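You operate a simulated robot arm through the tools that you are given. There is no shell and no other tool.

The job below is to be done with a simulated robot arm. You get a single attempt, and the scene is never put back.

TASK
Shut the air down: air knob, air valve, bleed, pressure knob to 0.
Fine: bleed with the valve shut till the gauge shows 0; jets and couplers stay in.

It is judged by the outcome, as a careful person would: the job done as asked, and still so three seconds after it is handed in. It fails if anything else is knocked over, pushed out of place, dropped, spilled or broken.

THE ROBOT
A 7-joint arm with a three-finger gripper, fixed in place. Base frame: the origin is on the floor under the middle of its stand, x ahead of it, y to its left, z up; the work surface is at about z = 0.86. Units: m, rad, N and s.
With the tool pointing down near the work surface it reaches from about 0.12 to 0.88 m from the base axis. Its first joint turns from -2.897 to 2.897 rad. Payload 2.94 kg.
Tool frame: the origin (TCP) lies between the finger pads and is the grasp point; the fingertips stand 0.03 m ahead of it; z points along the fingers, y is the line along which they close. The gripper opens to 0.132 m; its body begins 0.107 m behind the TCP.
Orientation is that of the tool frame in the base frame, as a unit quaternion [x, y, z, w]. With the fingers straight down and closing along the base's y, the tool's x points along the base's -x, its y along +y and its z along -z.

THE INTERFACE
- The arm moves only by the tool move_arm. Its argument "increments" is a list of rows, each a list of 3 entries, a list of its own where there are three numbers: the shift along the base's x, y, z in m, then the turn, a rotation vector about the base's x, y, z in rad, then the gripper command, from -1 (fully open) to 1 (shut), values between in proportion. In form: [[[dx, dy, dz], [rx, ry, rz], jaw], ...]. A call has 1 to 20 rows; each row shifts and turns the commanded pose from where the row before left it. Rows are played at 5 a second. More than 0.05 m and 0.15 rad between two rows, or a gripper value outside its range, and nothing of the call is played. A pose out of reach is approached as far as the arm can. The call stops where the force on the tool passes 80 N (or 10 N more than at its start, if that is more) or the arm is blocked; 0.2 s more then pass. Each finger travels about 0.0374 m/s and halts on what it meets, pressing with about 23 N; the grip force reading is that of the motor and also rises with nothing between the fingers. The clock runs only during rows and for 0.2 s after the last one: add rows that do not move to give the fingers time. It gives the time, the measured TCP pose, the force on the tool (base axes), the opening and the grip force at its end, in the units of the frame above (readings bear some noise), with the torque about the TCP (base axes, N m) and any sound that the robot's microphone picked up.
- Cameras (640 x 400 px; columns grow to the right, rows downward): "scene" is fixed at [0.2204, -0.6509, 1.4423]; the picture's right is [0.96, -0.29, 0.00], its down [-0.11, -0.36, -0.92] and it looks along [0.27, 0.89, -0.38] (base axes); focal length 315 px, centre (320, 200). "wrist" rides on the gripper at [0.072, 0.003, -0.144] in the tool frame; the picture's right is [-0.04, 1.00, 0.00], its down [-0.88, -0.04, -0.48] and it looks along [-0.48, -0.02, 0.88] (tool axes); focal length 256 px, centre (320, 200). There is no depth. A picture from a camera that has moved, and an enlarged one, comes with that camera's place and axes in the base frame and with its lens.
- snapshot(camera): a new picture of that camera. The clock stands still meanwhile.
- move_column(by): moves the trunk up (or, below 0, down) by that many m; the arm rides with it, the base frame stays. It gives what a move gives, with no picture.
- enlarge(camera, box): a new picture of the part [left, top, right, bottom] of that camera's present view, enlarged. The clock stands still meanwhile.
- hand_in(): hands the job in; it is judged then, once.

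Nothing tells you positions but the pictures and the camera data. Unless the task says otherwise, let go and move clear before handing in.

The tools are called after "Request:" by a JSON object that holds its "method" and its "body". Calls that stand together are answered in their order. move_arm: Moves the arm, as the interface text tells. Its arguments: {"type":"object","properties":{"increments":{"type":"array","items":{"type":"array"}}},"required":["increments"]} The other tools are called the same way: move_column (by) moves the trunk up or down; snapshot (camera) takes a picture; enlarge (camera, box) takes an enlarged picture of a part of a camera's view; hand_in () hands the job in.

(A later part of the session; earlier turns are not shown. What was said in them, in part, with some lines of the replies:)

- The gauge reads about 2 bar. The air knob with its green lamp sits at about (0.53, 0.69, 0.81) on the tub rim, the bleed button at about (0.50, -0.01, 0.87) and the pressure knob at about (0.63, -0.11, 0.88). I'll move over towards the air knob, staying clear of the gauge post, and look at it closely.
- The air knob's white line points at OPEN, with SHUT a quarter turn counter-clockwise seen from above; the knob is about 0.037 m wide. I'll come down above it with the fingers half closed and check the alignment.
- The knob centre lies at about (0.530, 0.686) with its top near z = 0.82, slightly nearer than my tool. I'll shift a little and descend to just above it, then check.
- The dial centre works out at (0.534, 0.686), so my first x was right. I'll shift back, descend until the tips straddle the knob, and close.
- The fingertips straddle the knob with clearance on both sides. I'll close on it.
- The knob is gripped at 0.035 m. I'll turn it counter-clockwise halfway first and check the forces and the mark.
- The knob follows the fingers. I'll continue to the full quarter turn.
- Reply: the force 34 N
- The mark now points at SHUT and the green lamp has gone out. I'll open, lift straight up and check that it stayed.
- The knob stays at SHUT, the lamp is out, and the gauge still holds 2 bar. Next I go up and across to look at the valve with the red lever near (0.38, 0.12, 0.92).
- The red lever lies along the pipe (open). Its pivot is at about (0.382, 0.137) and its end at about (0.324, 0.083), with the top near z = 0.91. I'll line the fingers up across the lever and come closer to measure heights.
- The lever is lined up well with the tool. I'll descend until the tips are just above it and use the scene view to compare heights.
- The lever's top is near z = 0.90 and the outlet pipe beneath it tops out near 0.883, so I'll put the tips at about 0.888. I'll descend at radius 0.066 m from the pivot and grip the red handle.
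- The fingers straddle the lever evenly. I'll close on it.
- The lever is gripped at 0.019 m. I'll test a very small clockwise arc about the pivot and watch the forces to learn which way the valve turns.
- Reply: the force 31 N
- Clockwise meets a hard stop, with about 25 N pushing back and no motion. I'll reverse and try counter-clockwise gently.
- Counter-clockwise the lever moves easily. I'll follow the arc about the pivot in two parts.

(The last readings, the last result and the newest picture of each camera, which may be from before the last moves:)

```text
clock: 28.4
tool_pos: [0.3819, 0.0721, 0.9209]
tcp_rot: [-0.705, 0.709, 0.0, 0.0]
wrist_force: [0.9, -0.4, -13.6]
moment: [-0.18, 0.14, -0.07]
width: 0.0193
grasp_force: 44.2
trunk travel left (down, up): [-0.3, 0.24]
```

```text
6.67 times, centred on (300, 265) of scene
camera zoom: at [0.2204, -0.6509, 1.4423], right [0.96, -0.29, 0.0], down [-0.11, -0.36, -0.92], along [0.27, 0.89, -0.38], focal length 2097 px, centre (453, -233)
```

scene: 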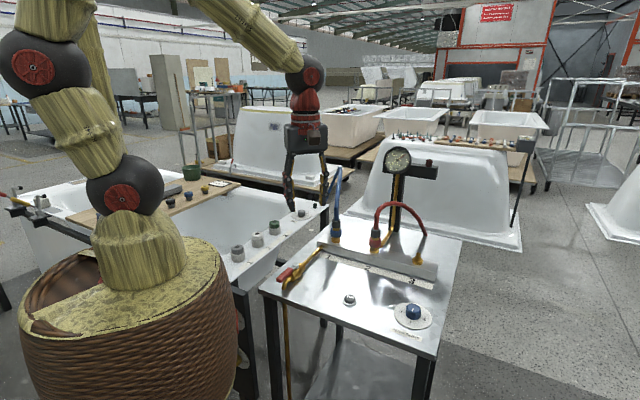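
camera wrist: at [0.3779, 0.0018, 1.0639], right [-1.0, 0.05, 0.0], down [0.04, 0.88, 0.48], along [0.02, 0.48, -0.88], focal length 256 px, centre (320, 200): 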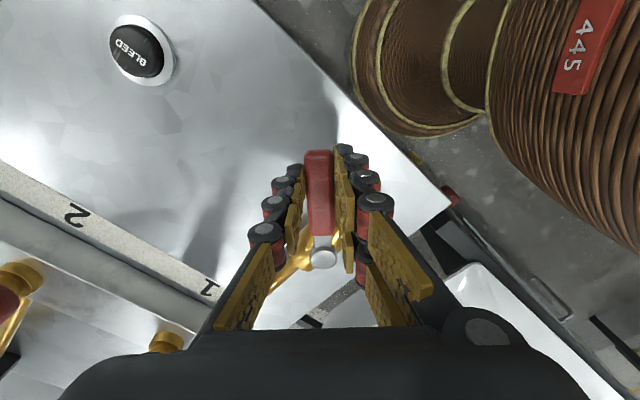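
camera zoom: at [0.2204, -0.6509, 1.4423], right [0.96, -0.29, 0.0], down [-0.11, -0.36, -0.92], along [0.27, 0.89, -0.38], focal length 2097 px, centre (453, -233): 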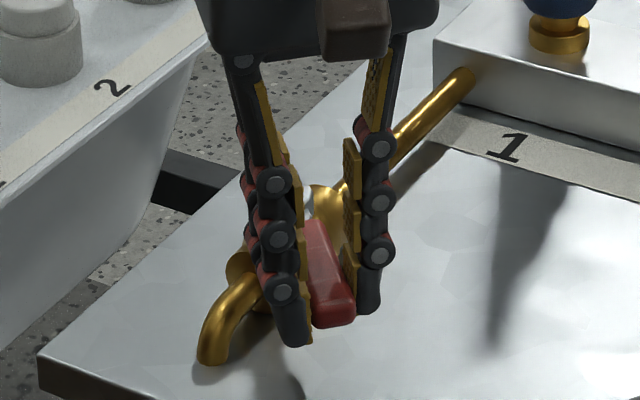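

The lever is half-way round and forces are low. I'll continue the arc to the quarter turn.

Request:
{"method": "move_arm", "body": {"increments": [[[0.00655, 0.00028, 0], [0, 0, 0.0987], 1], [[0.0065, 0.00092, 0], [0, 0, 0.0987], 1], [[0.00637, 0.00155, 0], [0, 0, 0.0987], 1], [[0.0062, 0.00218, 0], [0, 0, 0.0987], 1], [[0.00594, 0.00277, 0], [0, 0, 0.0987], 1], [[0.00564, 0.00334, 0], [0, 0, 0.0987], 1], [[0.00529, 0.00389, 0], [0, 0, 0.0987], 1], [[0.00488, 0.00439, 0], [0, 0, 0.0987], 1], [[0, 0, 0], [0, 0, 0], 1]]}}

Request:
{"method": "snapshot", "body": {"camera": "wrist"}}

Request:
{"method": "enlarge", "body": {"camera": "scene", "box": [260, 235, 340, 295]}}

```text
clock: 30.4
tool_pos: [0.4292, 0.0938, 0.9203]
tcp_rot: [0.923, -0.384, -0.001, 0.0]
wrist_force: [16.0, -8.0, -11.4]
moment: [-0.41, -0.68, -0.35]
width: 0.0194
grasp_force: 44.2
trunk travel left (down, up): [-0.3, 0.24]
```

```text
taken
camera wrist: at [0.479, 0.0404, 1.0639], right [-0.74, -0.67, 0.0], down [-0.59, 0.65, 0.48], along [-0.32, 0.35, -0.88], focal length 256 px, centre (320, 200)
```

wrist: 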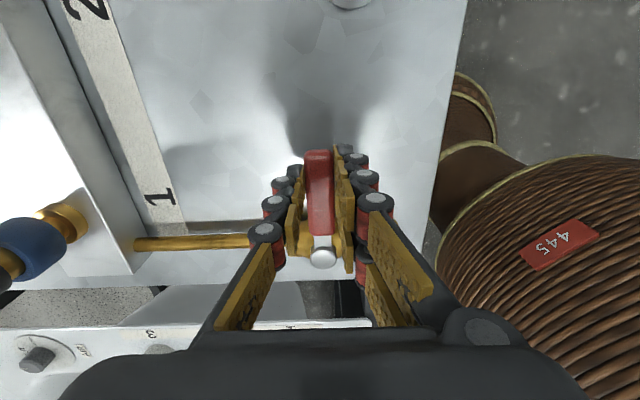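

```text
6.67 times, centred on (300, 265) of scene
camera zoom: at [0.2204, -0.6509, 1.4423], right [0.96, -0.29, 0.0], down [-0.11, -0.36, -0.92], along [0.27, 0.89, -0.38], focal length 2097 px, centre (453, -233)
```

zoom: 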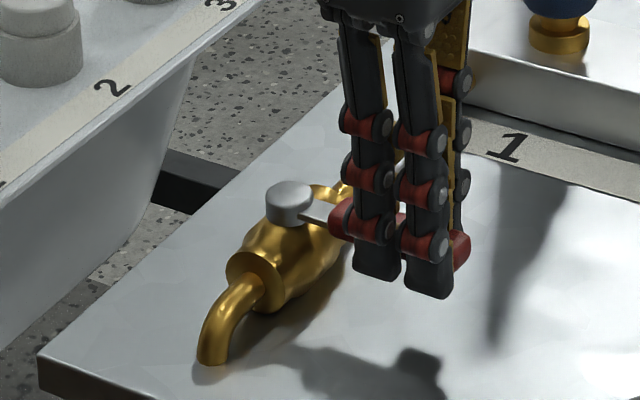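

The lever now stands across the pipe. I'll nudge slightly further to confirm it has reached its stop.

Request:
{"method": "move_arm", "body": {"increments": [[[0.0014, 0.0014, 0], [0, 0, 0.03], 1], [[0.0014, 0.0014, 0], [0, 0, 0.03], 1], [[0, 0, 0], [0, 0, 0], 1]]}}

Request:
{"method": "enlarge", "body": {"camera": "wrist", "box": [120, 130, 400, 290]}}

```text
clock: 31.2
tool_pos: [0.4299, 0.093, 0.9206]
tcp_rot: [0.935, -0.356, -0.002, 0.001]
wrist_force: [5.5, -24.8, 3.0]
moment: [-0.3, 0.08, -1.42]
width: 0.0203
grasp_force: 44.9
trunk travel left (down, up): [-0.3, 0.24]
```

```text
2.29 times, centred on (260, 210) of wrist
camera zoom: at [0.4827, 0.0441, 1.0639], right [-0.7, -0.72, 0.0], down [-0.63, 0.61, 0.48], along [-0.34, 0.33, -0.88], focal length 585 px, centre (457, 177)
```

zoom: 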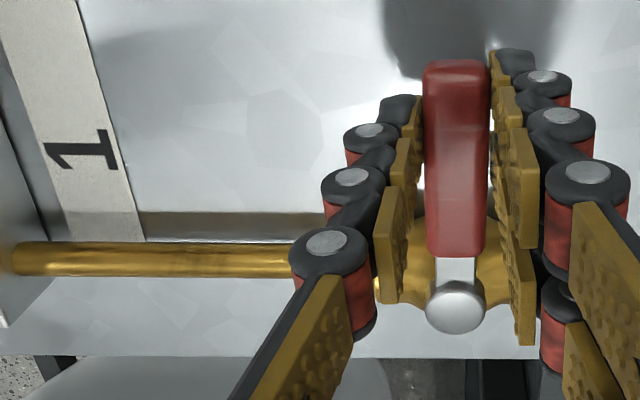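

The counter-torque rose sharply without motion, so the lever is at its shut stop. I'll release and lift straight up.

Request:
{"method": "move_arm", "body": {"increments": [[[0, 0, 0], [0, 0, 0], 0.2], [[0, 0, 0], [0, 0, 0], 0.2], [[0, 0, 0], [0, 0, 0], 0.2], [[0, 0, 0.02], [0, 0, 0], 0.2], [[0, 0, 0.04], [0, 0, 0], 0.2], [[0, 0, 0.04], [0, 0, 0], 0.2], [[0, 0, 0.04], [0, 0, 0], 0.2], [[0, 0, 0], [0, 0, 0], 0.2]]}}

Request:
{"method": "snapshot", "body": {"camera": "wrist"}}

Request:
{"method": "enlarge", "body": {"camera": "scene", "box": [260, 235, 340, 295]}}

Request:
{"method": "enlarge", "body": {"camera": "scene", "box": [370, 135, 450, 195]}}

```text
clock: 33.0
tool_pos: [0.4308, 0.095, 1.0604]
tcp_rot: [0.935, -0.355, 0.0, 0.0]
wrist_force: [-0.3, 0.0, 0.1]
moment: [0.02, 0.0, 0.02]
width: 0.0526
grasp_force: 0.1
trunk travel left (down, up): [-0.3, 0.24]
```

```text
taken
camera wrist: at [0.4839, 0.0457, 1.2049], right [-0.7, -0.72, 0.0], down [-0.63, 0.61, 0.48], along [-0.34, 0.33, -0.88], focal length 256 px, centre (320, 200)
```

wrist: 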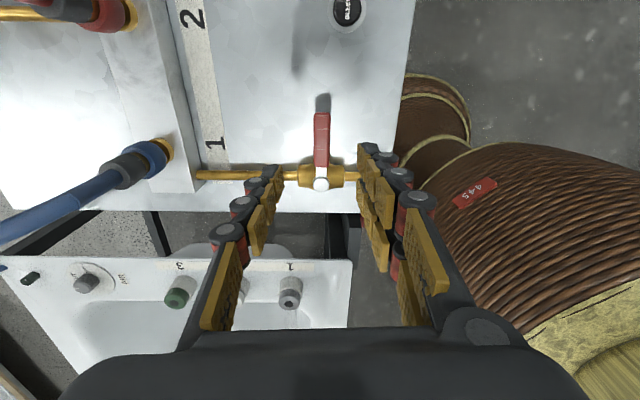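

```text
6.67 times, centred on (300, 265) of scene
camera zoom: at [0.2204, -0.6509, 1.4423], right [0.96, -0.29, 0.0], down [-0.11, -0.36, -0.92], along [0.27, 0.89, -0.38], focal length 2097 px, centre (453, -233)
```

zoom: 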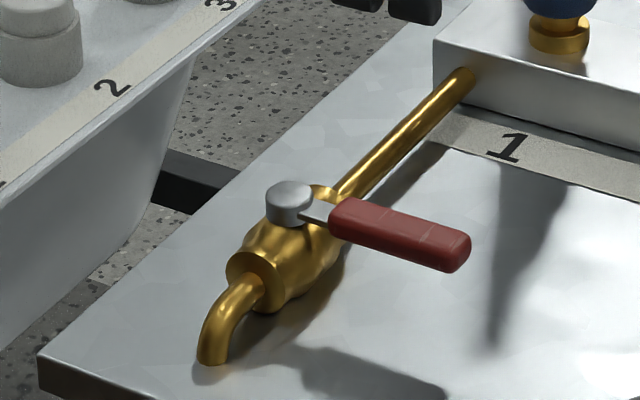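

```text
6.67 times, centred on (410, 165) of scene
camera zoom: at [0.2204, -0.6509, 1.4423], right [0.96, -0.29, 0.0], down [-0.11, -0.36, -0.92], along [0.27, 0.89, -0.38], focal length 2097 px, centre (-280, 433)
```

zoom: 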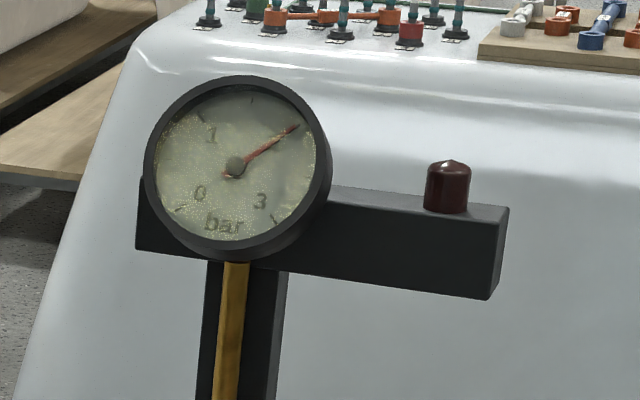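

The valve is shut, with its lever across the pipe, and the gauge still shows 2 bar trapped. Next is the bleed button near (0.499, -0.007). I'll turn the wrist back, close the fingers and look at it from above.

Request:
{"method": "move_arm", "body": {"increments": [[[0.004, -0.006, -0.0024], [0, 0, -0.142], 0.2], [[0.004, -0.006, -0.0024], [0, 0, -0.142], 0.4], [[0.004, -0.006, -0.0024], [0, 0, -0.142], 0.6], [[0.004, -0.006, -0.0024], [0, 0, -0.142], 0.8], [[0.004, -0.006, -0.0024], [0, 0, -0.142], 1], [[0.004, -0.006, -0.0024], [0, 0, -0.142], 1], [[0.004, -0.006, -0.0024], [0, 0, -0.142], 1], [[0.004, -0.006, -0.0024], [0, 0, -0.142], 1], [[0.004, -0.006, -0.0024], [0, 0, -0.142], 1], [[0.004, -0.006, -0.0024], [0, 0, -0.142], 1], [[0.004, -0.006, -0.0024], [0, 0, -0.142], 1], [[0.004, -0.006, -0.0024], [0, 0, -0.142], 1], [[0.004, -0.006, -0.0024], [0, 0, -0.142], 1], [[0.004, -0.006, -0.0024], [0, 0, -0.142], 1], [[0.004, -0.006, -0.0024], [0, 0, -0.142], 1], [[0.004, -0.006, -0.0024], [0, 0, -0.142], 1], [[0.004, -0.006, -0.0024], [0, 0, -0.142], 1], [[0, 0, 0], [0, 0, 0], 1], [[0, 0, 0], [0, 0, 0], 1]]}}

Request:
{"method": "snapshot", "body": {"camera": "wrist"}}

Request:
{"method": "enlarge", "body": {"camera": "wrist", "box": [240, 80, 400, 200]}}

Request:
{"method": "enlarge", "body": {"camera": "scene", "box": [310, 250, 410, 320]}}

```text
clock: 37.0
tool_pos: [0.4986, -0.0064, 1.0196]
tcp_rot: [0.0, 1.0, 0.0, 0.001]
wrist_force: [-0.1, -0.5, -0.1]
moment: [0.0, 0.0, -0.01]
width: 0.0
grasp_force: 23.0
trunk travel left (down, up): [-0.3, 0.24]
```

```text
taken
camera wrist: at [0.4269, -0.0016, 1.1636], right [0.05, 1.0, 0.0], down [0.88, -0.04, 0.48], along [0.48, -0.02, -0.88], focal length 256 px, centre (320, 200)
```

wrist: 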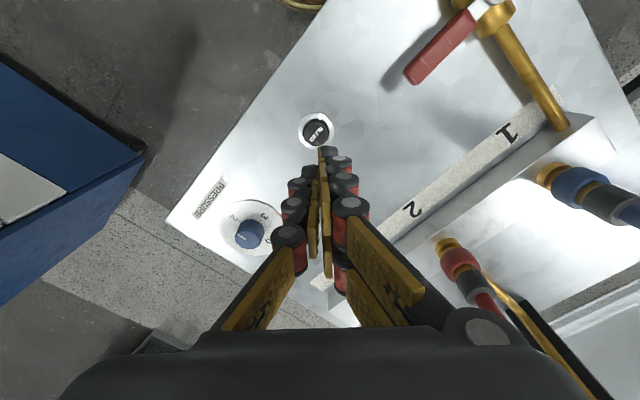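

```text
3.33 times, centred on (320, 140) of wrist
camera zoom: at [0.4269, -0.0016, 1.1636], right [0.05, 1.0, 0.0], down [0.88, -0.04, 0.48], along [0.48, -0.02, -0.88], focal length 853 px, centre (320, 400)
```

zoom: 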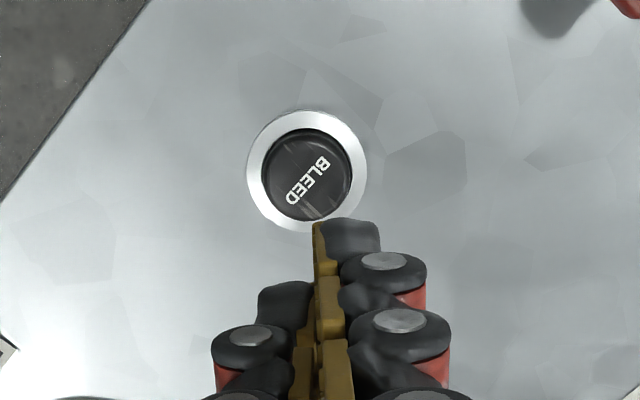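

```text
5.71 times, centred on (360, 285) of scene
camera zoom: at [0.2204, -0.6509, 1.4423], right [0.96, -0.29, 0.0], down [-0.11, -0.36, -0.92], along [0.27, 0.89, -0.38], focal length 1798 px, centre (91, -286)
```

zoom: 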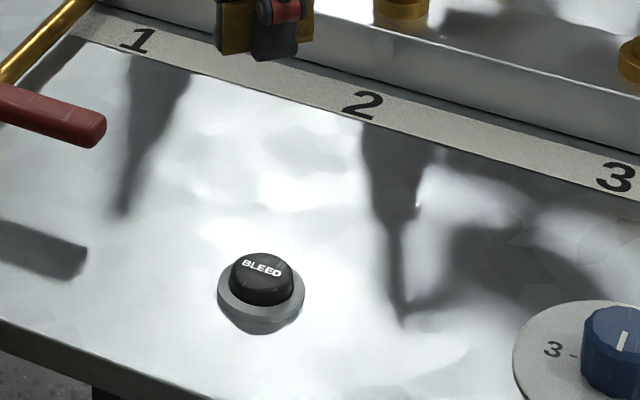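

The bleed button is about 0.031 m across, centred at (0.499, -0.009), with its top near z = 0.87. I'll bring the closed fingertips down to just above it.

Request:
{"method": "move_arm", "body": {"increments": [[[0.0004, -0.0026, -0.025], [0, 0, 0], 1], [[0, 0, -0.025], [0, 0, 0], 1], [[0, 0, -0.025], [0, 0, 0], 1], [[0, 0, -0.02], [0, 0, 0], 1], [[0, 0, -0.014], [0, 0, 0], 1], [[0, 0, 0], [0, 0, 0], 1]]}}

Request:
{"method": "enlarge", "body": {"camera": "wrist", "box": [240, 80, 400, 200]}}

Request:
{"method": "enlarge", "body": {"camera": "scene", "box": [310, 250, 410, 320]}}

```text
clock: 38.4
tool_pos: [0.5002, -0.0108, 0.9105]
tcp_rot: [0.001, 1.0, 0.0, -0.001]
wrist_force: [0.3, -0.4, 0.3]
moment: [-0.01, 0.03, 0.0]
width: 0.0
grasp_force: 23.1
trunk travel left (down, up): [-0.3, 0.24]
```

```text
3.33 times, centred on (320, 140) of wrist
camera zoom: at [0.4276, -0.0056, 1.0547], right [0.04, 1.0, 0.0], down [0.88, -0.04, 0.48], along [0.48, -0.02, -0.88], focal length 853 px, centre (320, 400)
```

zoom: 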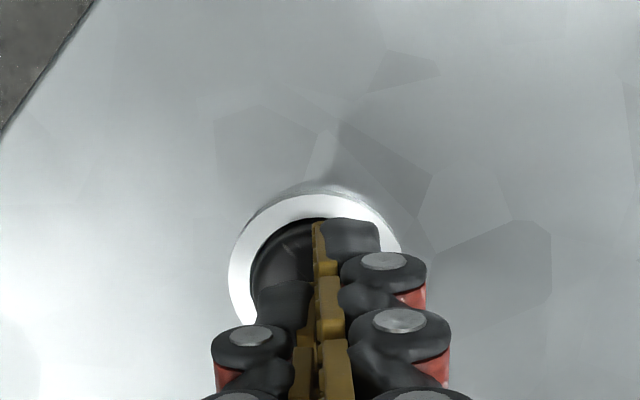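

```text
5.71 times, centred on (360, 285) of scene
camera zoom: at [0.2204, -0.6509, 1.4423], right [0.96, -0.29, 0.0], down [-0.11, -0.36, -0.92], along [0.27, 0.89, -0.38], focal length 1798 px, centre (91, -286)
```

zoom: 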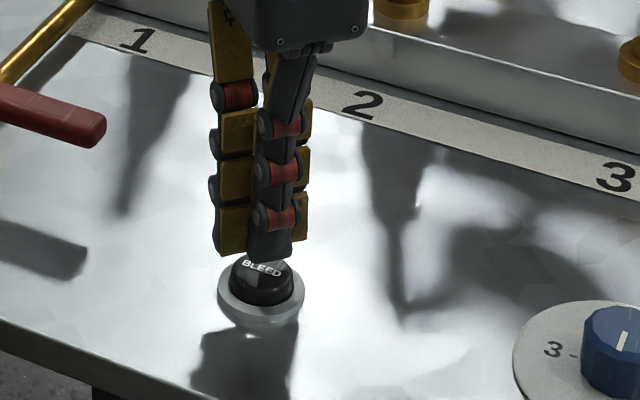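

The tips hover about 8 mm above the button and are centred. I'll press in small steps, watching the force.

Request:
{"method": "move_arm", "body": {"increments": [[[-0.001, 0.001, -0.004], [0, 0, 0], 1], [[0, 0, -0.004], [0, 0, 0], 1], [[0, 0, -0.002], [0, 0, 0], 1]]}}

Request:
{"method": "enlarge", "body": {"camera": "scene", "box": [310, 250, 410, 320]}}

Request:
{"method": "enlarge", "body": {"camera": "scene", "box": [370, 135, 450, 195]}}

```text
clock: 39.2
tool_pos: [0.4982, -0.0087, 0.9012]
tcp_rot: [0.001, 1.0, 0.0, -0.001]
wrist_force: [-0.8, 0.1, -0.2]
moment: [0.04, 0.04, -0.04]
width: 0.0
grasp_force: 22.8
trunk travel left (down, up): [-0.3, 0.24]
```

```text
5.71 times, centred on (360, 285) of scene
camera zoom: at [0.2204, -0.6509, 1.4423], right [0.96, -0.29, 0.0], down [-0.11, -0.36, -0.92], along [0.27, 0.89, -0.38], focal length 1798 px, centre (91, -286)
```

zoom: 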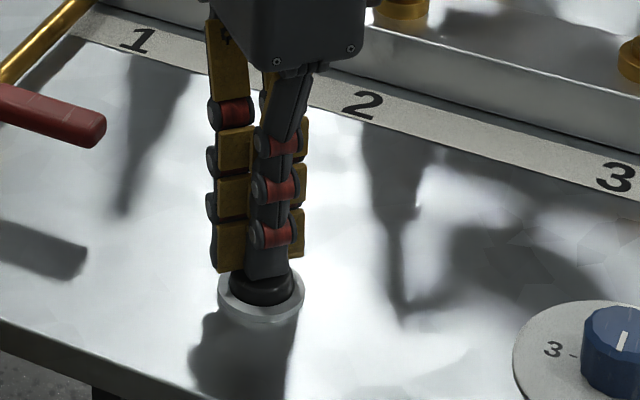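

```text
6.67 times, centred on (410, 165) of scene
camera zoom: at [0.2204, -0.6509, 1.4423], right [0.96, -0.29, 0.0], down [-0.11, -0.36, -0.92], along [0.27, 0.89, -0.38], focal length 2097 px, centre (-280, 433)
```

zoom: 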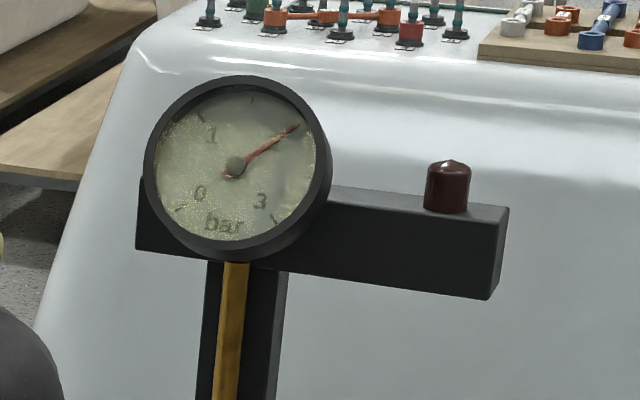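

Not yet touching. I'll go on down in 2 mm steps.

Request:
{"method": "move_arm", "body": {"increments": [[[0, 0, -0.002], [0, 0, 0], 1], [[0, 0, -0.002], [0, 0, 0], 1]]}}

Request:
{"method": "enlarge", "body": {"camera": "scene", "box": [370, 135, 450, 195]}}

```text
clock: 39.8
tool_pos: [0.4986, -0.0087, 0.8955]
tcp_rot: [0.001, 1.0, 0.0, 0.001]
wrist_force: [-0.3, -2.0, 3.5]
moment: [-0.01, 0.03, -0.05]
width: 0.0061
grasp_force: 28.3
trunk travel left (down, up): [-0.3, 0.24]
heard: click
```

```text
6.67 times, centred on (410, 165) of scene
camera zoom: at [0.2204, -0.6509, 1.4423], right [0.96, -0.29, 0.0], down [-0.11, -0.36, -0.92], along [0.27, 0.89, -0.38], focal length 2097 px, centre (-280, 433)
```

zoom: 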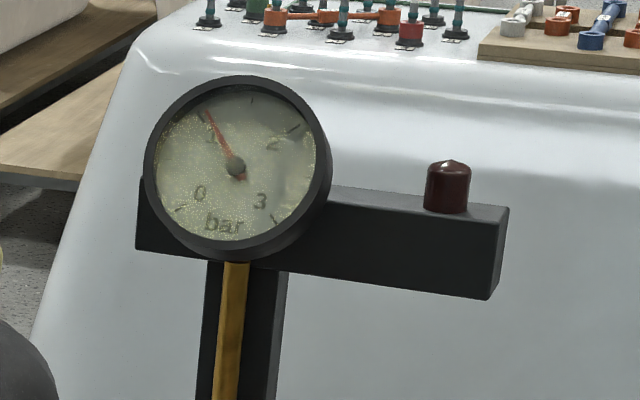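

It clicked, and the gauge is falling (about 1.1 bar already). I'll hold the button.

Request:
{"method": "move_arm", "body": {"increments": [[[0, 0, 0], [0, 0, 0], 1], [[0, 0, 0], [0, 0, 0], 1], [[0, 0, 0], [0, 0, 0], 1], [[0, 0, 0], [0, 0, 0], 1]]}}

Request:
{"method": "enlarge", "body": {"camera": "scene", "box": [370, 135, 450, 195]}}

Request:
{"method": "enlarge", "body": {"camera": "scene", "box": [310, 250, 410, 320]}}

```text
clock: 40.8
tool_pos: [0.498, -0.0079, 0.8967]
tcp_rot: [0.001, 1.0, 0.0, 0.0]
wrist_force: [0.0, -0.1, 2.8]
moment: [-0.03, -0.01, -0.01]
width: 0.0061
grasp_force: 28.7
trunk travel left (down, up): [-0.3, 0.24]
```

```text
6.67 times, centred on (410, 165) of scene
camera zoom: at [0.2204, -0.6509, 1.4423], right [0.96, -0.29, 0.0], down [-0.11, -0.36, -0.92], along [0.27, 0.89, -0.38], focal length 2097 px, centre (-280, 433)
```

zoom: 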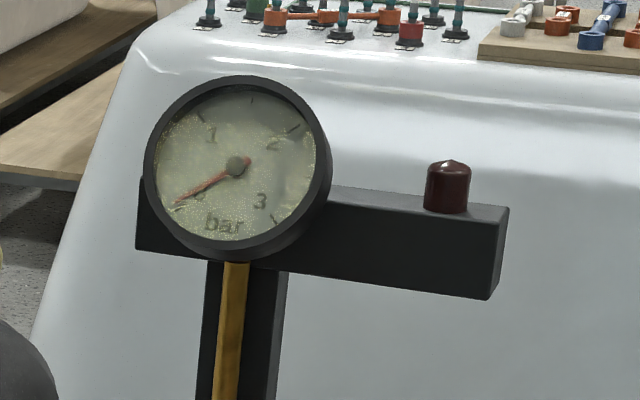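

```text
5.71 times, centred on (360, 285) of scene
camera zoom: at [0.2204, -0.6509, 1.4423], right [0.96, -0.29, 0.0], down [-0.11, -0.36, -0.92], along [0.27, 0.89, -0.38], focal length 1798 px, centre (91, -286)
```

zoom: 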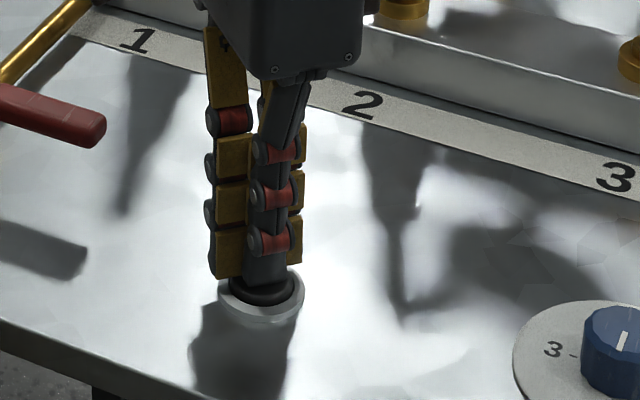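

The needle is at the 0 mark or very close to it. I'll hold a couple more seconds to be sure.

Request:
{"method": "move_arm", "body": {"increments": [[[0, 0, 0], [0, 0, 0], 1], [[0, 0, 0], [0, 0, 0], 1], [[0, 0, 0], [0, 0, 0], 1], [[0, 0, 0], [0, 0, 0], 1], [[0, 0, 0], [0, 0, 0], 1], [[0, 0, 0], [0, 0, 0], 1], [[0, 0, 0], [0, 0, 0], 1], [[0, 0, 0], [0, 0, 0], 1], [[0, 0, 0], [0, 0, 0], 1], [[0, 0, 0], [0, 0, 0], 1]]}}

Request:
{"method": "enlarge", "body": {"camera": "scene", "box": [385, 145, 415, 175]}}

```text
clock: 43.0
tool_pos: [0.4984, -0.008, 0.8961]
tcp_rot: [0.001, 1.0, 0.001, 0.0]
wrist_force: [-0.3, 0.1, 3.2]
moment: [0.01, -0.01, 0.0]
width: 0.0059
grasp_force: 28.6
trunk travel left (down, up): [-0.3, 0.24]
```

```text
13.33 times, centred on (400, 160) of scene
camera zoom: at [0.2204, -0.6509, 1.4423], right [0.96, -0.29, 0.0], down [-0.11, -0.36, -0.92], along [0.27, 0.89, -0.38], focal length 4194 px, centre (-747, 733)
```

zoom: 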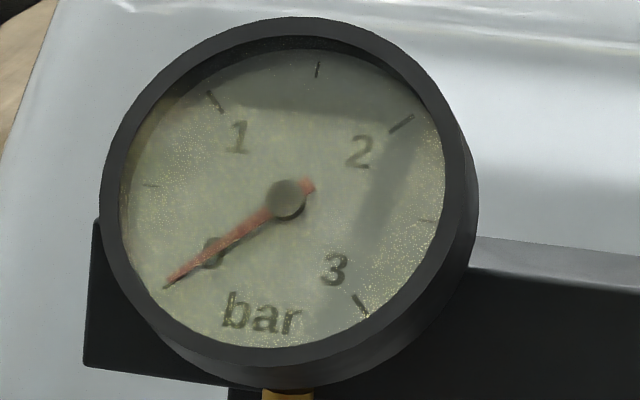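

The needle rests on the 0 mark. I'll lift off the button, go over to the pressure knob and look at both.

Request:
{"method": "move_arm", "body": {"increments": [[[0, 0, 0.02], [0, 0, 0], 1], [[0, 0, 0.035], [0, 0, 0], 1], [[0, 0, 0.035], [0, 0, 0], 1], [[0, 0, 0.035], [0, 0, 0], 1], [[0.027, -0.02, 0], [0, 0, 0], 0.5], [[0.027, -0.02, 0], [0, 0, 0], 0], [[0.027, -0.02, 0], [0, 0, 0], 0], [[0.027, -0.02, 0], [0, 0, 0], 0], [[0.027, -0.019, 0], [0, 0, 0], 0], [[0, 0, 0], [0, 0, 0], 0], [[0, 0, 0], [0, 0, 0], 0]]}}

Request:
{"method": "snapshot", "body": {"camera": "wrist"}}

Request:
{"method": "enlarge", "body": {"camera": "wrist", "box": [240, 80, 400, 200]}}

Request:
{"method": "enlarge", "body": {"camera": "scene", "box": [330, 270, 450, 350]}}

Request:
{"method": "enlarge", "body": {"camera": "scene", "box": [385, 145, 415, 175]}}

```text
clock: 45.4
tool_pos: [0.6314, -0.1064, 1.0238]
tcp_rot: [0.001, 1.0, 0.0, 0.0]
wrist_force: [-1.1, 0.7, -0.1]
moment: [-0.01, 0.02, 0.0]
width: 0.066
grasp_force: 0.1
trunk travel left (down, up): [-0.3, 0.24]
```

```text
taken
camera wrist: at [0.5603, -0.1028, 1.1676], right [0.04, 1.0, 0.0], down [0.88, -0.04, 0.48], along [0.47, -0.02, -0.88], focal length 256 px, centre (320, 200)
```

wrist: 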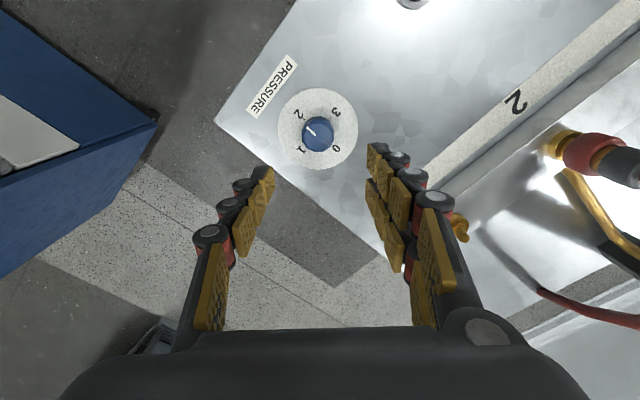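

```text
3.33 times, centred on (320, 140) of wrist
camera zoom: at [0.5603, -0.1028, 1.1676], right [0.04, 1.0, 0.0], down [0.88, -0.04, 0.48], along [0.47, -0.02, -0.88], focal length 853 px, centre (320, 400)
```

zoom: 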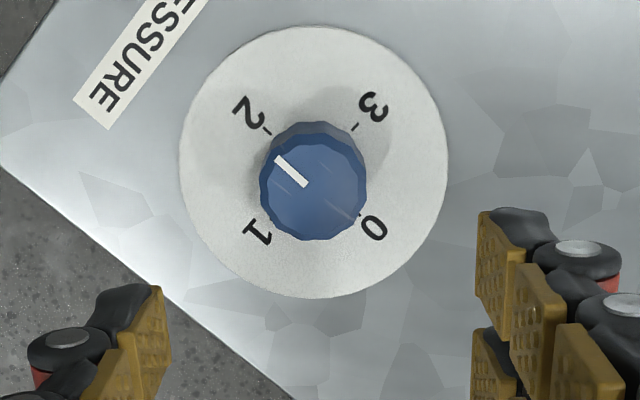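

```text
5.00 times, centred on (390, 310) of scene
camera zoom: at [0.2204, -0.6509, 1.4423], right [0.96, -0.29, 0.0], down [-0.11, -0.36, -0.92], along [0.27, 0.89, -0.38], focal length 1573 px, centre (-30, -350)
```

zoom: 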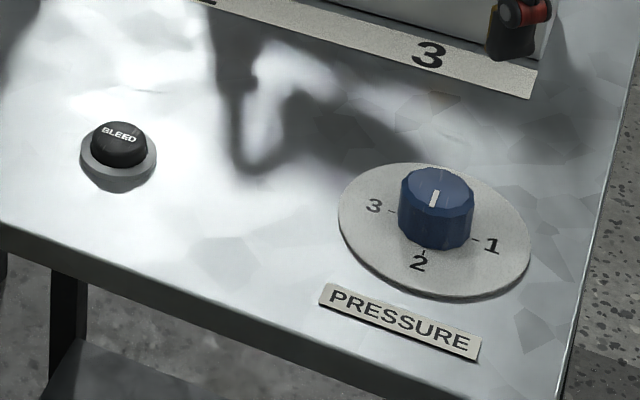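

```text
13.33 times, centred on (400, 160) of scene
camera zoom: at [0.2204, -0.6509, 1.4423], right [0.96, -0.29, 0.0], down [-0.11, -0.36, -0.92], along [0.27, 0.89, -0.38], focal length 4194 px, centre (-747, 733)
```

zoom: 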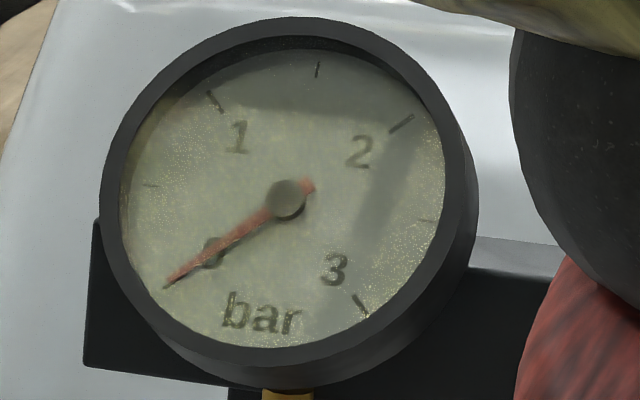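

The gauge still reads 0 and the bleed button has sprung back up. The pressure knob at about (0.6335, -0.108) points at 2; 0 lies half a turn counter-clockwise, past 1. I'll turn the wrist to the start of that sweep while coming down.

Request:
{"method": "move_arm", "body": {"increments": [[[0.0003, -0.0002, -0.012], [0, 0, -0.125], 0], [[0.0003, -0.0002, -0.012], [0, 0, -0.125], 0], [[0.0003, -0.0002, -0.012], [0, 0, -0.125], 0], [[0.0003, -0.0002, -0.012], [0, 0, -0.125], 0], [[0.0003, -0.0002, -0.012], [0, 0, -0.125], 0], [[0.0003, -0.0003, -0.012], [0, 0, -0.125], 0], [[0.0003, -0.0003, -0.012], [0, 0, -0.125], 0], [[0, 0, 0], [0, 0, 0], 0], [[0, 0, 0], [0, 0, 0], 0]]}}

Request:
{"method": "enlarge", "body": {"camera": "wrist", "box": [240, 80, 400, 200]}}

Request:
{"method": "enlarge", "body": {"camera": "scene", "box": [360, 250, 470, 340]}}

Request:
{"method": "snapshot", "body": {"camera": "scene"}}

```text
clock: 47.4
tool_pos: [0.6338, -0.1078, 0.9387]
tcp_rot: [0.425, 0.905, -0.001, 0.001]
wrist_force: [-0.6, 0.4, -0.8]
moment: [-0.01, 0.01, 0.01]
width: 0.0661
grasp_force: 0.0
trunk travel left (down, up): [-0.3, 0.24]
```

```text
3.33 times, centred on (320, 140) of wrist
camera zoom: at [0.5914, -0.0501, 1.0821], right [0.8, 0.61, 0.0], down [0.53, -0.7, 0.48], along [0.29, -0.38, -0.88], focal length 853 px, centre (320, 400)
```

zoom: 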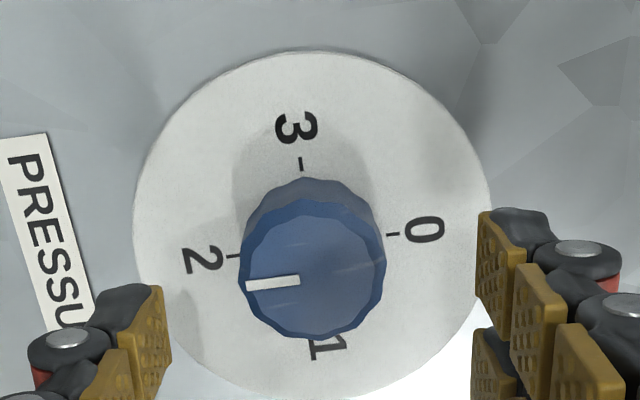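

```text
4.44 times, centred on (415, 295) of scene
camera zoom: at [0.2204, -0.6509, 1.4423], right [0.96, -0.29, 0.0], down [-0.11, -0.36, -0.92], along [0.27, 0.89, -0.38], focal length 1398 px, centre (-102, -222)
```

zoom: 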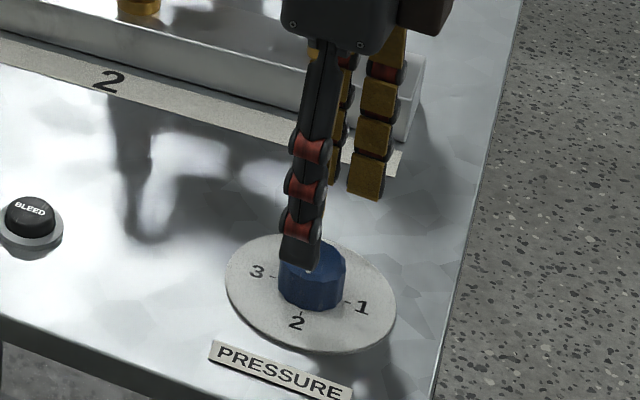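

```text
taken
```

scene: 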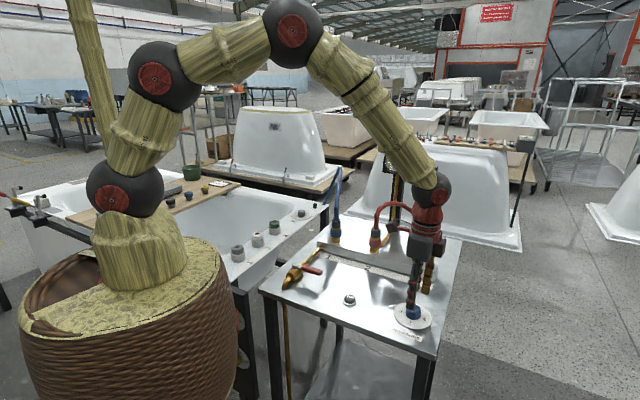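

The tool is centred on the knob. I'll descend and close on it.

Request:
{"method": "move_arm", "body": {"increments": [[[0, 0, -0.013], [0, 0, 0], 0], [[0, 0, -0.013], [0, 0, 0], 0], [[0, 0, -0.011], [0, 0, 0], 0], [[0, 0, 0], [0, 0, 0], 0]]}}

Request:
{"method": "enlarge", "body": {"camera": "wrist", "box": [240, 80, 400, 200]}}

Request:
{"method": "enlarge", "body": {"camera": "scene", "box": [380, 270, 450, 330]}}

```text
clock: 48.4
tool_pos: [0.6367, -0.1078, 0.9008]
tcp_rot: [0.424, 0.905, 0.0, 0.001]
wrist_force: [-1.0, -0.6, 0.1]
moment: [-0.01, 0.02, 0.02]
width: 0.066
grasp_force: 0.0
trunk travel left (down, up): [-0.3, 0.24]
```

```text
3.33 times, centred on (320, 140) of wrist
camera zoom: at [0.5927, -0.0498, 1.0448], right [0.8, 0.61, 0.0], down [0.53, -0.7, 0.48], along [0.29, -0.38, -0.88], focal length 853 px, centre (320, 400)
```

zoom: 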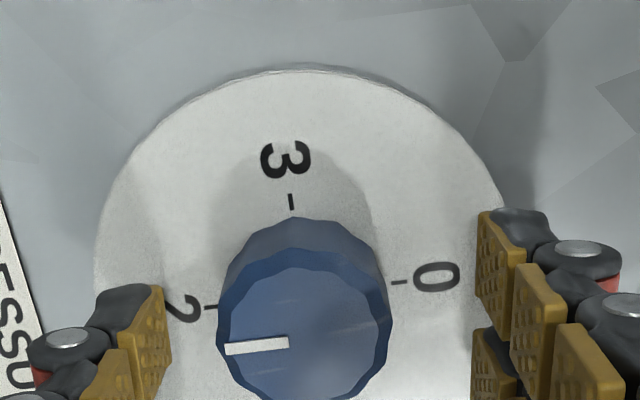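

```text
6.67 times, centred on (415, 300) of scene
camera zoom: at [0.2204, -0.6509, 1.4423], right [0.96, -0.29, 0.0], down [-0.11, -0.36, -0.92], along [0.27, 0.89, -0.38], focal length 2097 px, centre (-313, -467)
```

zoom: 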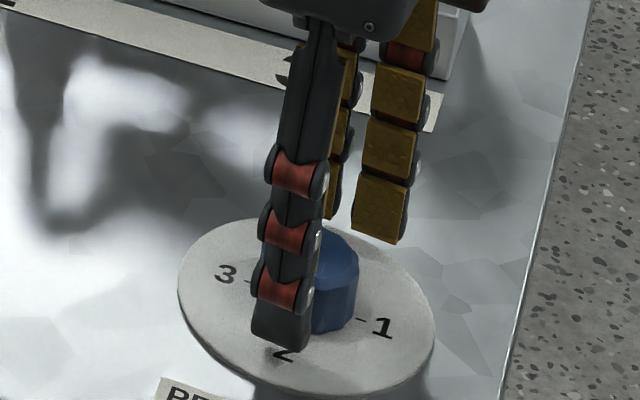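

The knob sits a couple of millimetres off the middle of the fingers. I'll correct this and close.

Request:
{"method": "move_arm", "body": {"increments": [[[-0.002, -0.0017, 0], [0, 0, 0], 0], [[0, 0, 0], [0, 0, 0], 1], [[0, 0, 0], [0, 0, 0], 1], [[0, 0, 0], [0, 0, 0], 1], [[0, 0, 0], [0, 0, 0], 1]]}}

Request:
{"method": "enlarge", "body": {"camera": "wrist", "box": [240, 80, 400, 200]}}

```text
clock: 49.6
tool_pos: [0.6333, -0.1102, 0.9011]
tcp_rot: [0.425, 0.905, 0.0, 0.0]
wrist_force: [0.2, -1.4, 0.7]
moment: [0.02, 0.03, 0.0]
width: 0.0342
grasp_force: 32.6
trunk travel left (down, up): [-0.3, 0.24]
```

```text
3.33 times, centred on (320, 140) of wrist
camera zoom: at [0.5897, -0.0517, 1.0447], right [0.8, 0.61, 0.0], down [0.53, -0.7, 0.48], along [0.29, -0.38, -0.88], focal length 853 px, centre (320, 400)
```

zoom: 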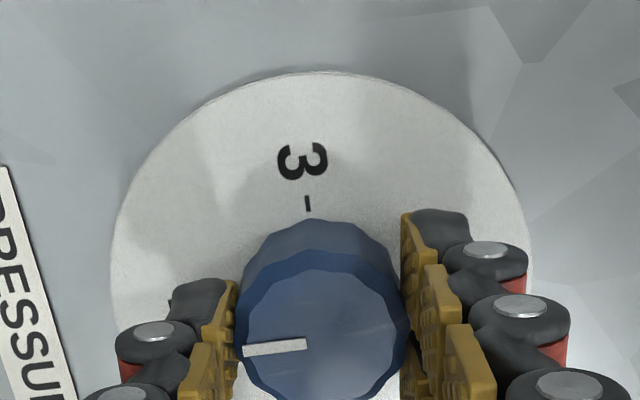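

The grip is well balanced, with nearly no side force. I'll turn counter-clockwise the first 90° and check.

Request:
{"method": "move_arm", "body": {"increments": [[[0, 0, 0], [0, 0, 0.1047], 1], [[0, 0, 0], [0, 0, 0.1047], 1], [[0, 0, 0], [0, 0, 0.1047], 1], [[0, 0, 0], [0, 0, 0.1047], 1], [[0, 0, 0], [0, 0, 0.1047], 1], [[0, 0, 0], [0, 0, 0.1047], 1], [[0, 0, 0], [0, 0, 0.1047], 1], [[0, 0, 0], [0, 0, 0.1047], 1], [[0, 0, 0], [0, 0, 0.1047], 1], [[0, 0, 0], [0, 0, 0.1047], 1], [[0, 0, 0], [0, 0, 0.1047], 1], [[0, 0, 0], [0, 0, 0.1047], 1], [[0, 0, 0], [0, 0, 0.1047], 1], [[0, 0, 0], [0, 0, 0.1047], 1], [[0, 0, 0], [0, 0, 0.1047], 1]]}}

Request:
{"method": "snapshot", "body": {"camera": "wrist"}}

Request:
{"method": "enlarge", "body": {"camera": "wrist", "box": [240, 80, 400, 200]}}

```text
clock: 52.8
tool_pos: [0.6332, -0.1097, 0.9004]
tcp_rot: [-0.341, 0.94, -0.001, 0.001]
wrist_force: [7.6, 15.2, 9.3]
moment: [0.45, 0.02, 0.03]
width: 0.0342
grasp_force: 44.8
trunk travel left (down, up): [-0.3, 0.24]
```

```text
taken
camera wrist: at [0.5764, -0.1519, 1.0447], right [-0.61, 0.79, 0.0], down [0.7, 0.53, 0.48], along [0.38, 0.29, -0.88], focal length 256 px, centre (320, 200)
```

wrist: 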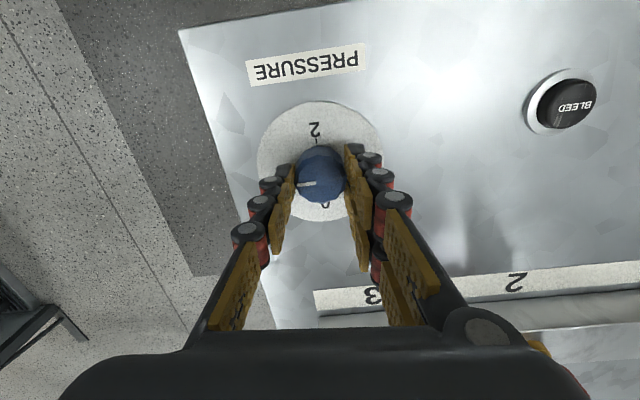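

```text
3.33 times, centred on (320, 140) of wrist
camera zoom: at [0.5764, -0.1519, 1.0447], right [-0.61, 0.79, 0.0], down [0.7, 0.53, 0.48], along [0.38, 0.29, -0.88], focal length 853 px, centre (320, 400)
```

zoom: 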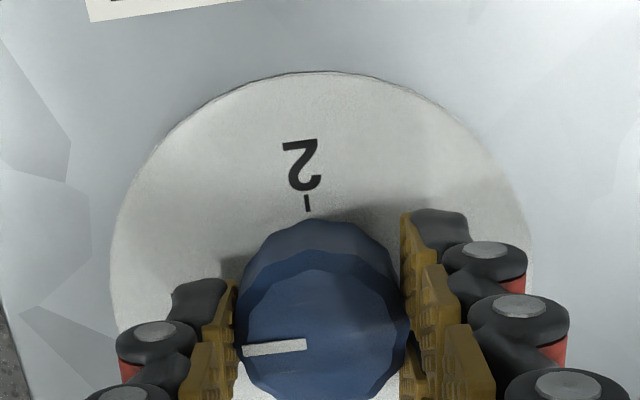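

The knob now points at 1. I'll continue the second 90° to 0.

Request:
{"method": "move_arm", "body": {"increments": [[[0, 0, 0], [0, 0, 0.1047], 1], [[0, 0, 0], [0, 0, 0.1047], 1], [[0, 0, 0], [0, 0, 0.1047], 1], [[0, 0, 0], [0, 0, 0.1047], 1], [[0, 0, 0], [0, 0, 0.1047], 1], [[0, 0, 0], [0, 0, 0.1047], 1], [[0, 0, 0], [0, 0, 0.1047], 1], [[0, 0, 0], [0, 0, 0.1047], 1], [[0, 0, 0], [0, 0, 0.1047], 1], [[0, 0, 0], [0, 0, 0.1047], 1], [[0, 0, 0], [0, 0, 0.1047], 1], [[0, 0, 0], [0, 0, 0.1047], 1]]}}

Request:
{"method": "enlarge", "body": {"camera": "wrist", "box": [240, 80, 400, 200]}}

```text
clock: 55.4
tool_pos: [0.6324, -0.1083, 0.9003]
tcp_rot: [0.829, -0.559, 0.0, 0.0]
wrist_force: [9.4, 26.4, 12.0]
moment: [0.73, -0.35, 0.02]
width: 0.0342
grasp_force: 44.8
trunk travel left (down, up): [-0.3, 0.24]
```

```text
3.33 times, centred on (320, 140) of wrist
camera zoom: at [0.6572, -0.1758, 1.0447], right [-0.94, -0.33, 0.0], down [-0.29, 0.83, 0.47], along [-0.16, 0.45, -0.88], focal length 853 px, centre (320, 400)
```

zoom: 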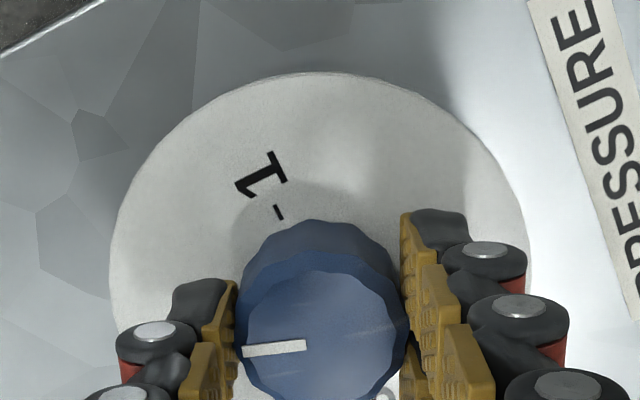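

Nearly there; some side force has built up, so I'll ease the position by about 1 mm while turning the last 18°.

Request:
{"method": "move_arm", "body": {"increments": [[[0, 0.0007, 0], [0, 0, 0.1047], 1], [[0, 0.0005, 0], [0, 0, 0.1047], 1], [[0, 0, 0], [0, 0, 0.1047], 1], [[0, 0, 0], [0, 0, 0], 1]]}}

Request:
{"method": "enlarge", "body": {"camera": "wrist", "box": [240, 80, 400, 200]}}

Request:
{"method": "enlarge", "body": {"camera": "scene", "box": [380, 270, 450, 330]}}

```text
clock: 56.4
tool_pos: [0.6327, -0.1091, 0.9007]
tcp_rot: [0.905, -0.425, 0.001, 0.0]
wrist_force: [5.2, 17.0, 12.1]
moment: [0.25, -0.19, 0.01]
width: 0.0344
grasp_force: 45.0
trunk travel left (down, up): [-0.3, 0.24]
```

```text
3.33 times, centred on (320, 140) of wrist
camera zoom: at [0.6768, -0.1651, 1.0447], right [-0.79, -0.61, 0.0], down [-0.53, 0.7, 0.47], along [-0.29, 0.38, -0.88], focal length 853 px, centre (320, 400)
```

zoom: 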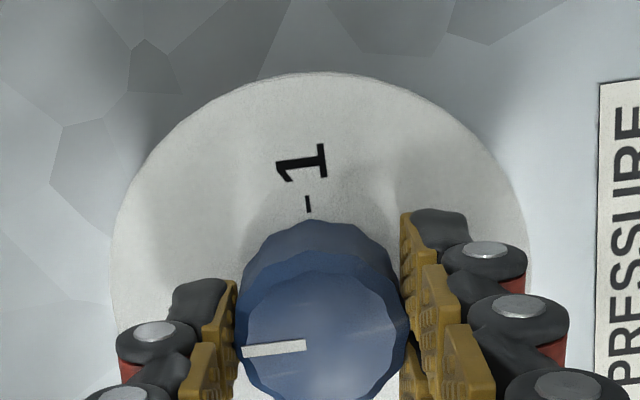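

```text
6.67 times, centred on (415, 300) of scene
camera zoom: at [0.2204, -0.6509, 1.4423], right [0.96, -0.29, 0.0], down [-0.11, -0.36, -0.92], along [0.27, 0.89, -0.38], focal length 2097 px, centre (-313, -467)
```

zoom: 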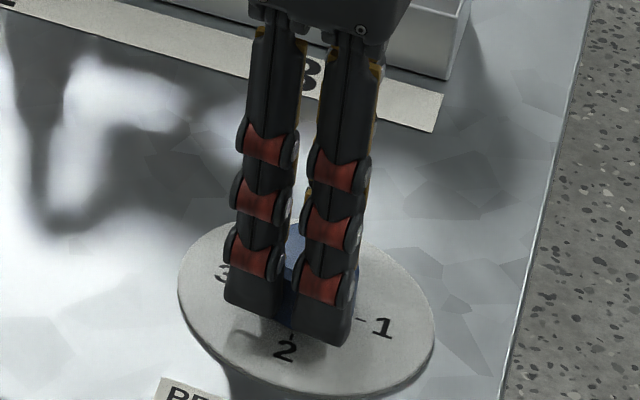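

Half a turn is done. I'll nudge a few degrees more to see whether it seats against a stop at 0.

Request:
{"method": "move_arm", "body": {"increments": [[[0, 0, 0], [0, 0, 0.04], 1], [[0, 0, 0], [0, 0, 0], 1]]}}

Request:
{"method": "enlarge", "body": {"camera": "wrist", "box": [240, 80, 400, 200]}}

```text
clock: 57.0
tool_pos: [0.6325, -0.1087, 0.9016]
tcp_rot: [0.914, -0.406, 0.001, 0.0]
wrist_force: [2.6, 13.9, 12.0]
moment: [0.31, -0.26, -0.49]
width: 0.0346
grasp_force: 44.8
trunk travel left (down, up): [-0.3, 0.24]
```

```text
3.33 times, centred on (320, 140) of wrist
camera zoom: at [0.6792, -0.1637, 1.0446], right [-0.77, -0.64, 0.0], down [-0.56, 0.68, 0.48], along [-0.3, 0.37, -0.88], focal length 853 px, centre (320, 400)
```

zoom: 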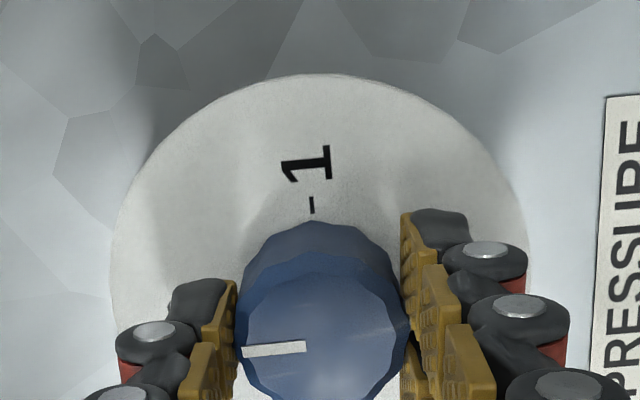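

A counter-torque of about 0.5 N·m appeared, so the knob is seated at its 0 stop. I'll release, lift clear and inspect everything.

Request:
{"method": "move_arm", "body": {"increments": [[[0, 0, 0], [0, 0, 0], 0], [[0, 0, 0], [0, 0, 0], 0], [[0, 0, 0], [0, 0, 0], 0], [[0, 0, 0.02], [0, 0, 0], 0], [[0, 0, 0.04], [0, 0, 0], 0], [[0, 0, 0.04], [0, 0, 0], 0], [[0, 0, 0.04], [0, 0, 0], 0], [[0, 0, 0], [0, 0, 0], 0]]}}

Request:
{"method": "snapshot", "body": {"camera": "wrist"}}

Request:
{"method": "enlarge", "body": {"camera": "wrist", "box": [240, 80, 400, 200]}}

Request:
{"method": "enlarge", "body": {"camera": "scene", "box": [260, 130, 460, 340]}}

Request:
{"method": "enlarge", "body": {"camera": "scene", "box": [385, 145, 415, 175]}}

```text
clock: 58.8
tool_pos: [0.6324, -0.109, 1.039]
tcp_rot: [0.914, -0.405, 0.0, 0.0]
wrist_force: [-0.2, 0.0, -0.4]
moment: [-0.02, 0.0, -0.01]
width: 0.066
grasp_force: 0.0
trunk travel left (down, up): [-0.3, 0.24]
```

```text
taken
camera wrist: at [0.6792, -0.1651, 1.1833], right [-0.77, -0.64, 0.0], down [-0.56, 0.68, 0.48], along [-0.3, 0.37, -0.88], focal length 256 px, centre (320, 200)
```

wrist: 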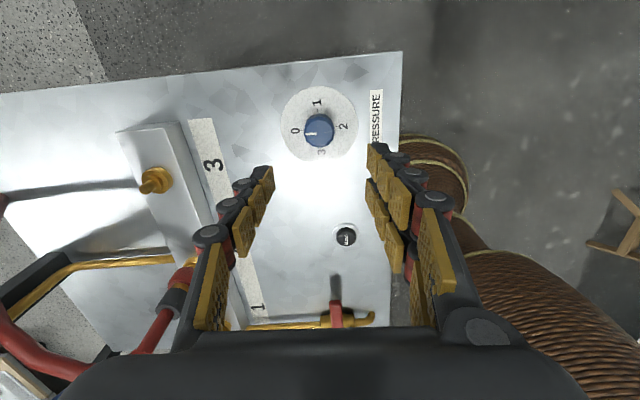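

```text
3.33 times, centred on (320, 140) of wrist
camera zoom: at [0.6792, -0.1651, 1.1833], right [-0.77, -0.64, 0.0], down [-0.56, 0.68, 0.48], along [-0.3, 0.37, -0.88], focal length 853 px, centre (320, 400)
```

zoom: 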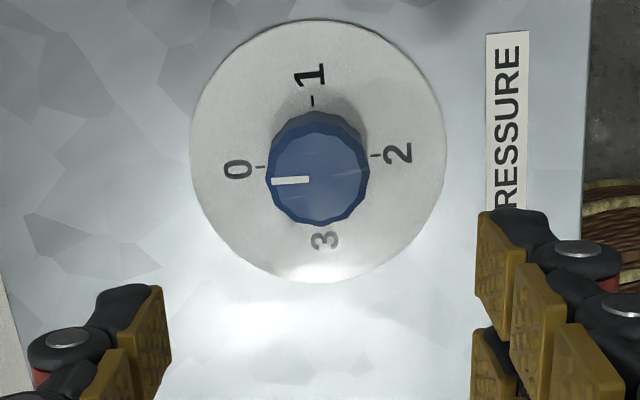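

```text
1.90 times, centred on (360, 235) of scene
camera zoom: at [0.2204, -0.6509, 1.4423], right [0.96, -0.29, 0.0], down [-0.11, -0.36, -0.92], along [0.27, 0.89, -0.38], focal length 599 px, centre (244, 133)
```

zoom: 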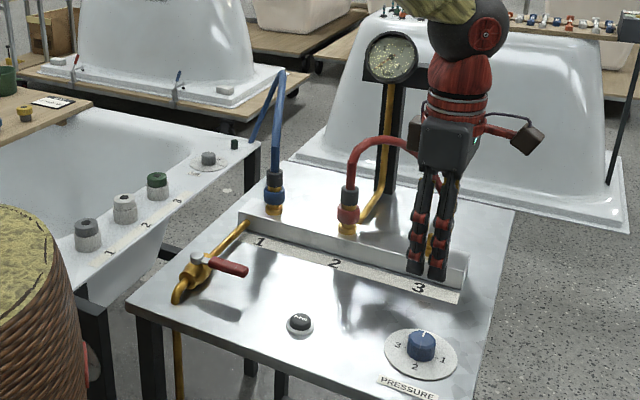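

```text
13.33 times, centred on (400, 160) of scene
camera zoom: at [0.2204, -0.6509, 1.4423], right [0.96, -0.29, 0.0], down [-0.11, -0.36, -0.92], along [0.27, 0.89, -0.38], focal length 4194 px, centre (-747, 733)
```

zoom: 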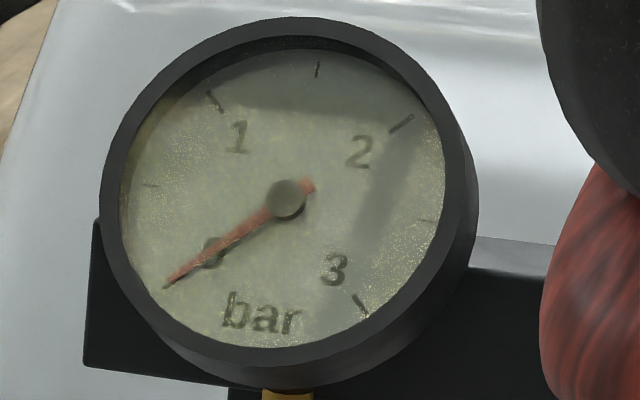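

The pressure knob points at 0, the gauge reads 0, the valve is shut, and the jets and couplers are in place. I'll lift further clear and take a last look at everything.

Request:
{"method": "move_arm", "body": {"increments": [[[-0.01, 0, 0.04], [0, 0, 0], 0], [[-0.01, 0, 0.04], [0, 0, 0], 0], [[-0.01, 0, 0.04], [0, 0, 0], 0], [[0, 0, 0], [0, 0, 0], 0], [[0, 0, 0], [0, 0, 0], 0]]}}

Request:
{"method": "snapshot", "body": {"camera": "scene"}}

Request:
{"method": "enlarge", "body": {"camera": "scene", "box": [210, 180, 350, 290]}}

Request:
{"method": "enlarge", "body": {"camera": "scene", "box": [385, 145, 415, 175]}}

```text
clock: 60.0
tool_pos: [0.6039, -0.1101, 1.1578]
tcp_rot: [0.914, -0.405, 0.0, 0.0]
wrist_force: [-0.2, -0.6, 0.1]
moment: [0.01, 0.02, -0.02]
width: 0.0658
grasp_force: 0.1
trunk travel left (down, up): [-0.3, 0.24]
```

```text
taken
```

scene: 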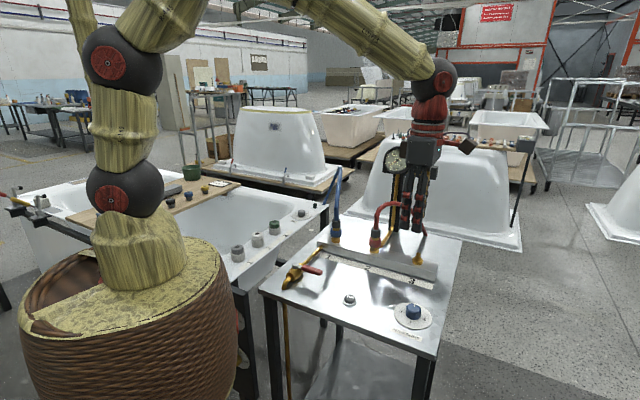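

```text
3.64 times, centred on (280, 235) of scene
camera zoom: at [0.2204, -0.6509, 1.4423], right [0.96, -0.29, 0.0], down [-0.11, -0.36, -0.92], along [0.27, 0.89, -0.38], focal length 1144 px, centre (466, 73)
```

zoom: 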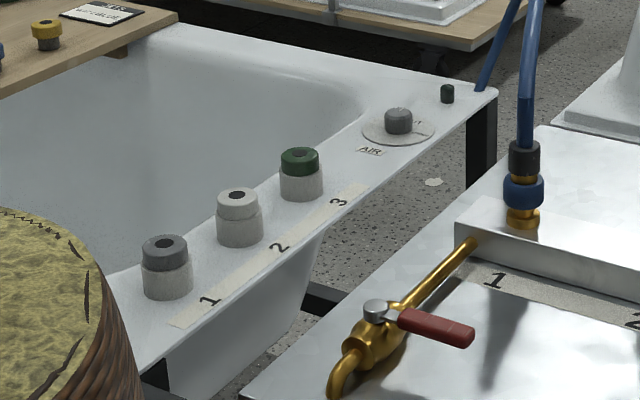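

```text
13.33 times, centred on (400, 160) of scene
camera zoom: at [0.2204, -0.6509, 1.4423], right [0.96, -0.29, 0.0], down [-0.11, -0.36, -0.92], along [0.27, 0.89, -0.38], focal length 4194 px, centre (-747, 733)
```

zoom: 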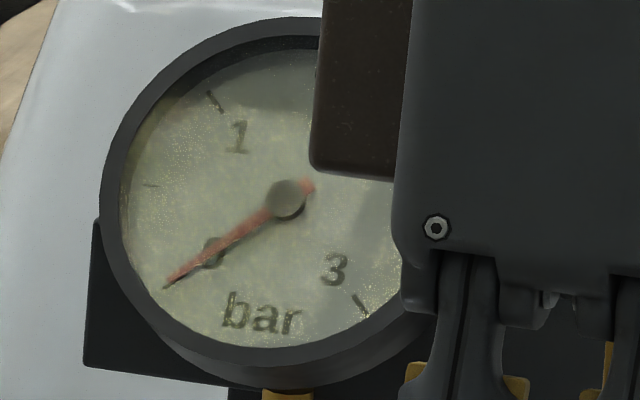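

The air knob is at SHUT with its lamp out, the valve lever is across the pipe, the gauge reads 0 and the pressure knob is at 0. All jets and couplers are still in and the arm is clear, so I'm handing in.

Request:
{"method": "hand_in", "body": {}}

```text
The job is handed in.
```

The air is shut down, and the job is handed in. I did the steps in the order you gave:

- **Air knob:** turned to SHUT, and its green lamp went out.
- **Air valve:** the red lever is across the pipe, against its shut stop.
- **Bleed:** held with the valve shut until the gauge needle dropped from 2 bar to 0. It was still at 0 when I last looked before handing in, and the button has sprung back up.
- **Pressure knob:** turned from 2 to 0, against its stop.

The jets and couplers are still in. I saw nothing knocked or moved out of place, and the arm is clear of the table with its gripper open.
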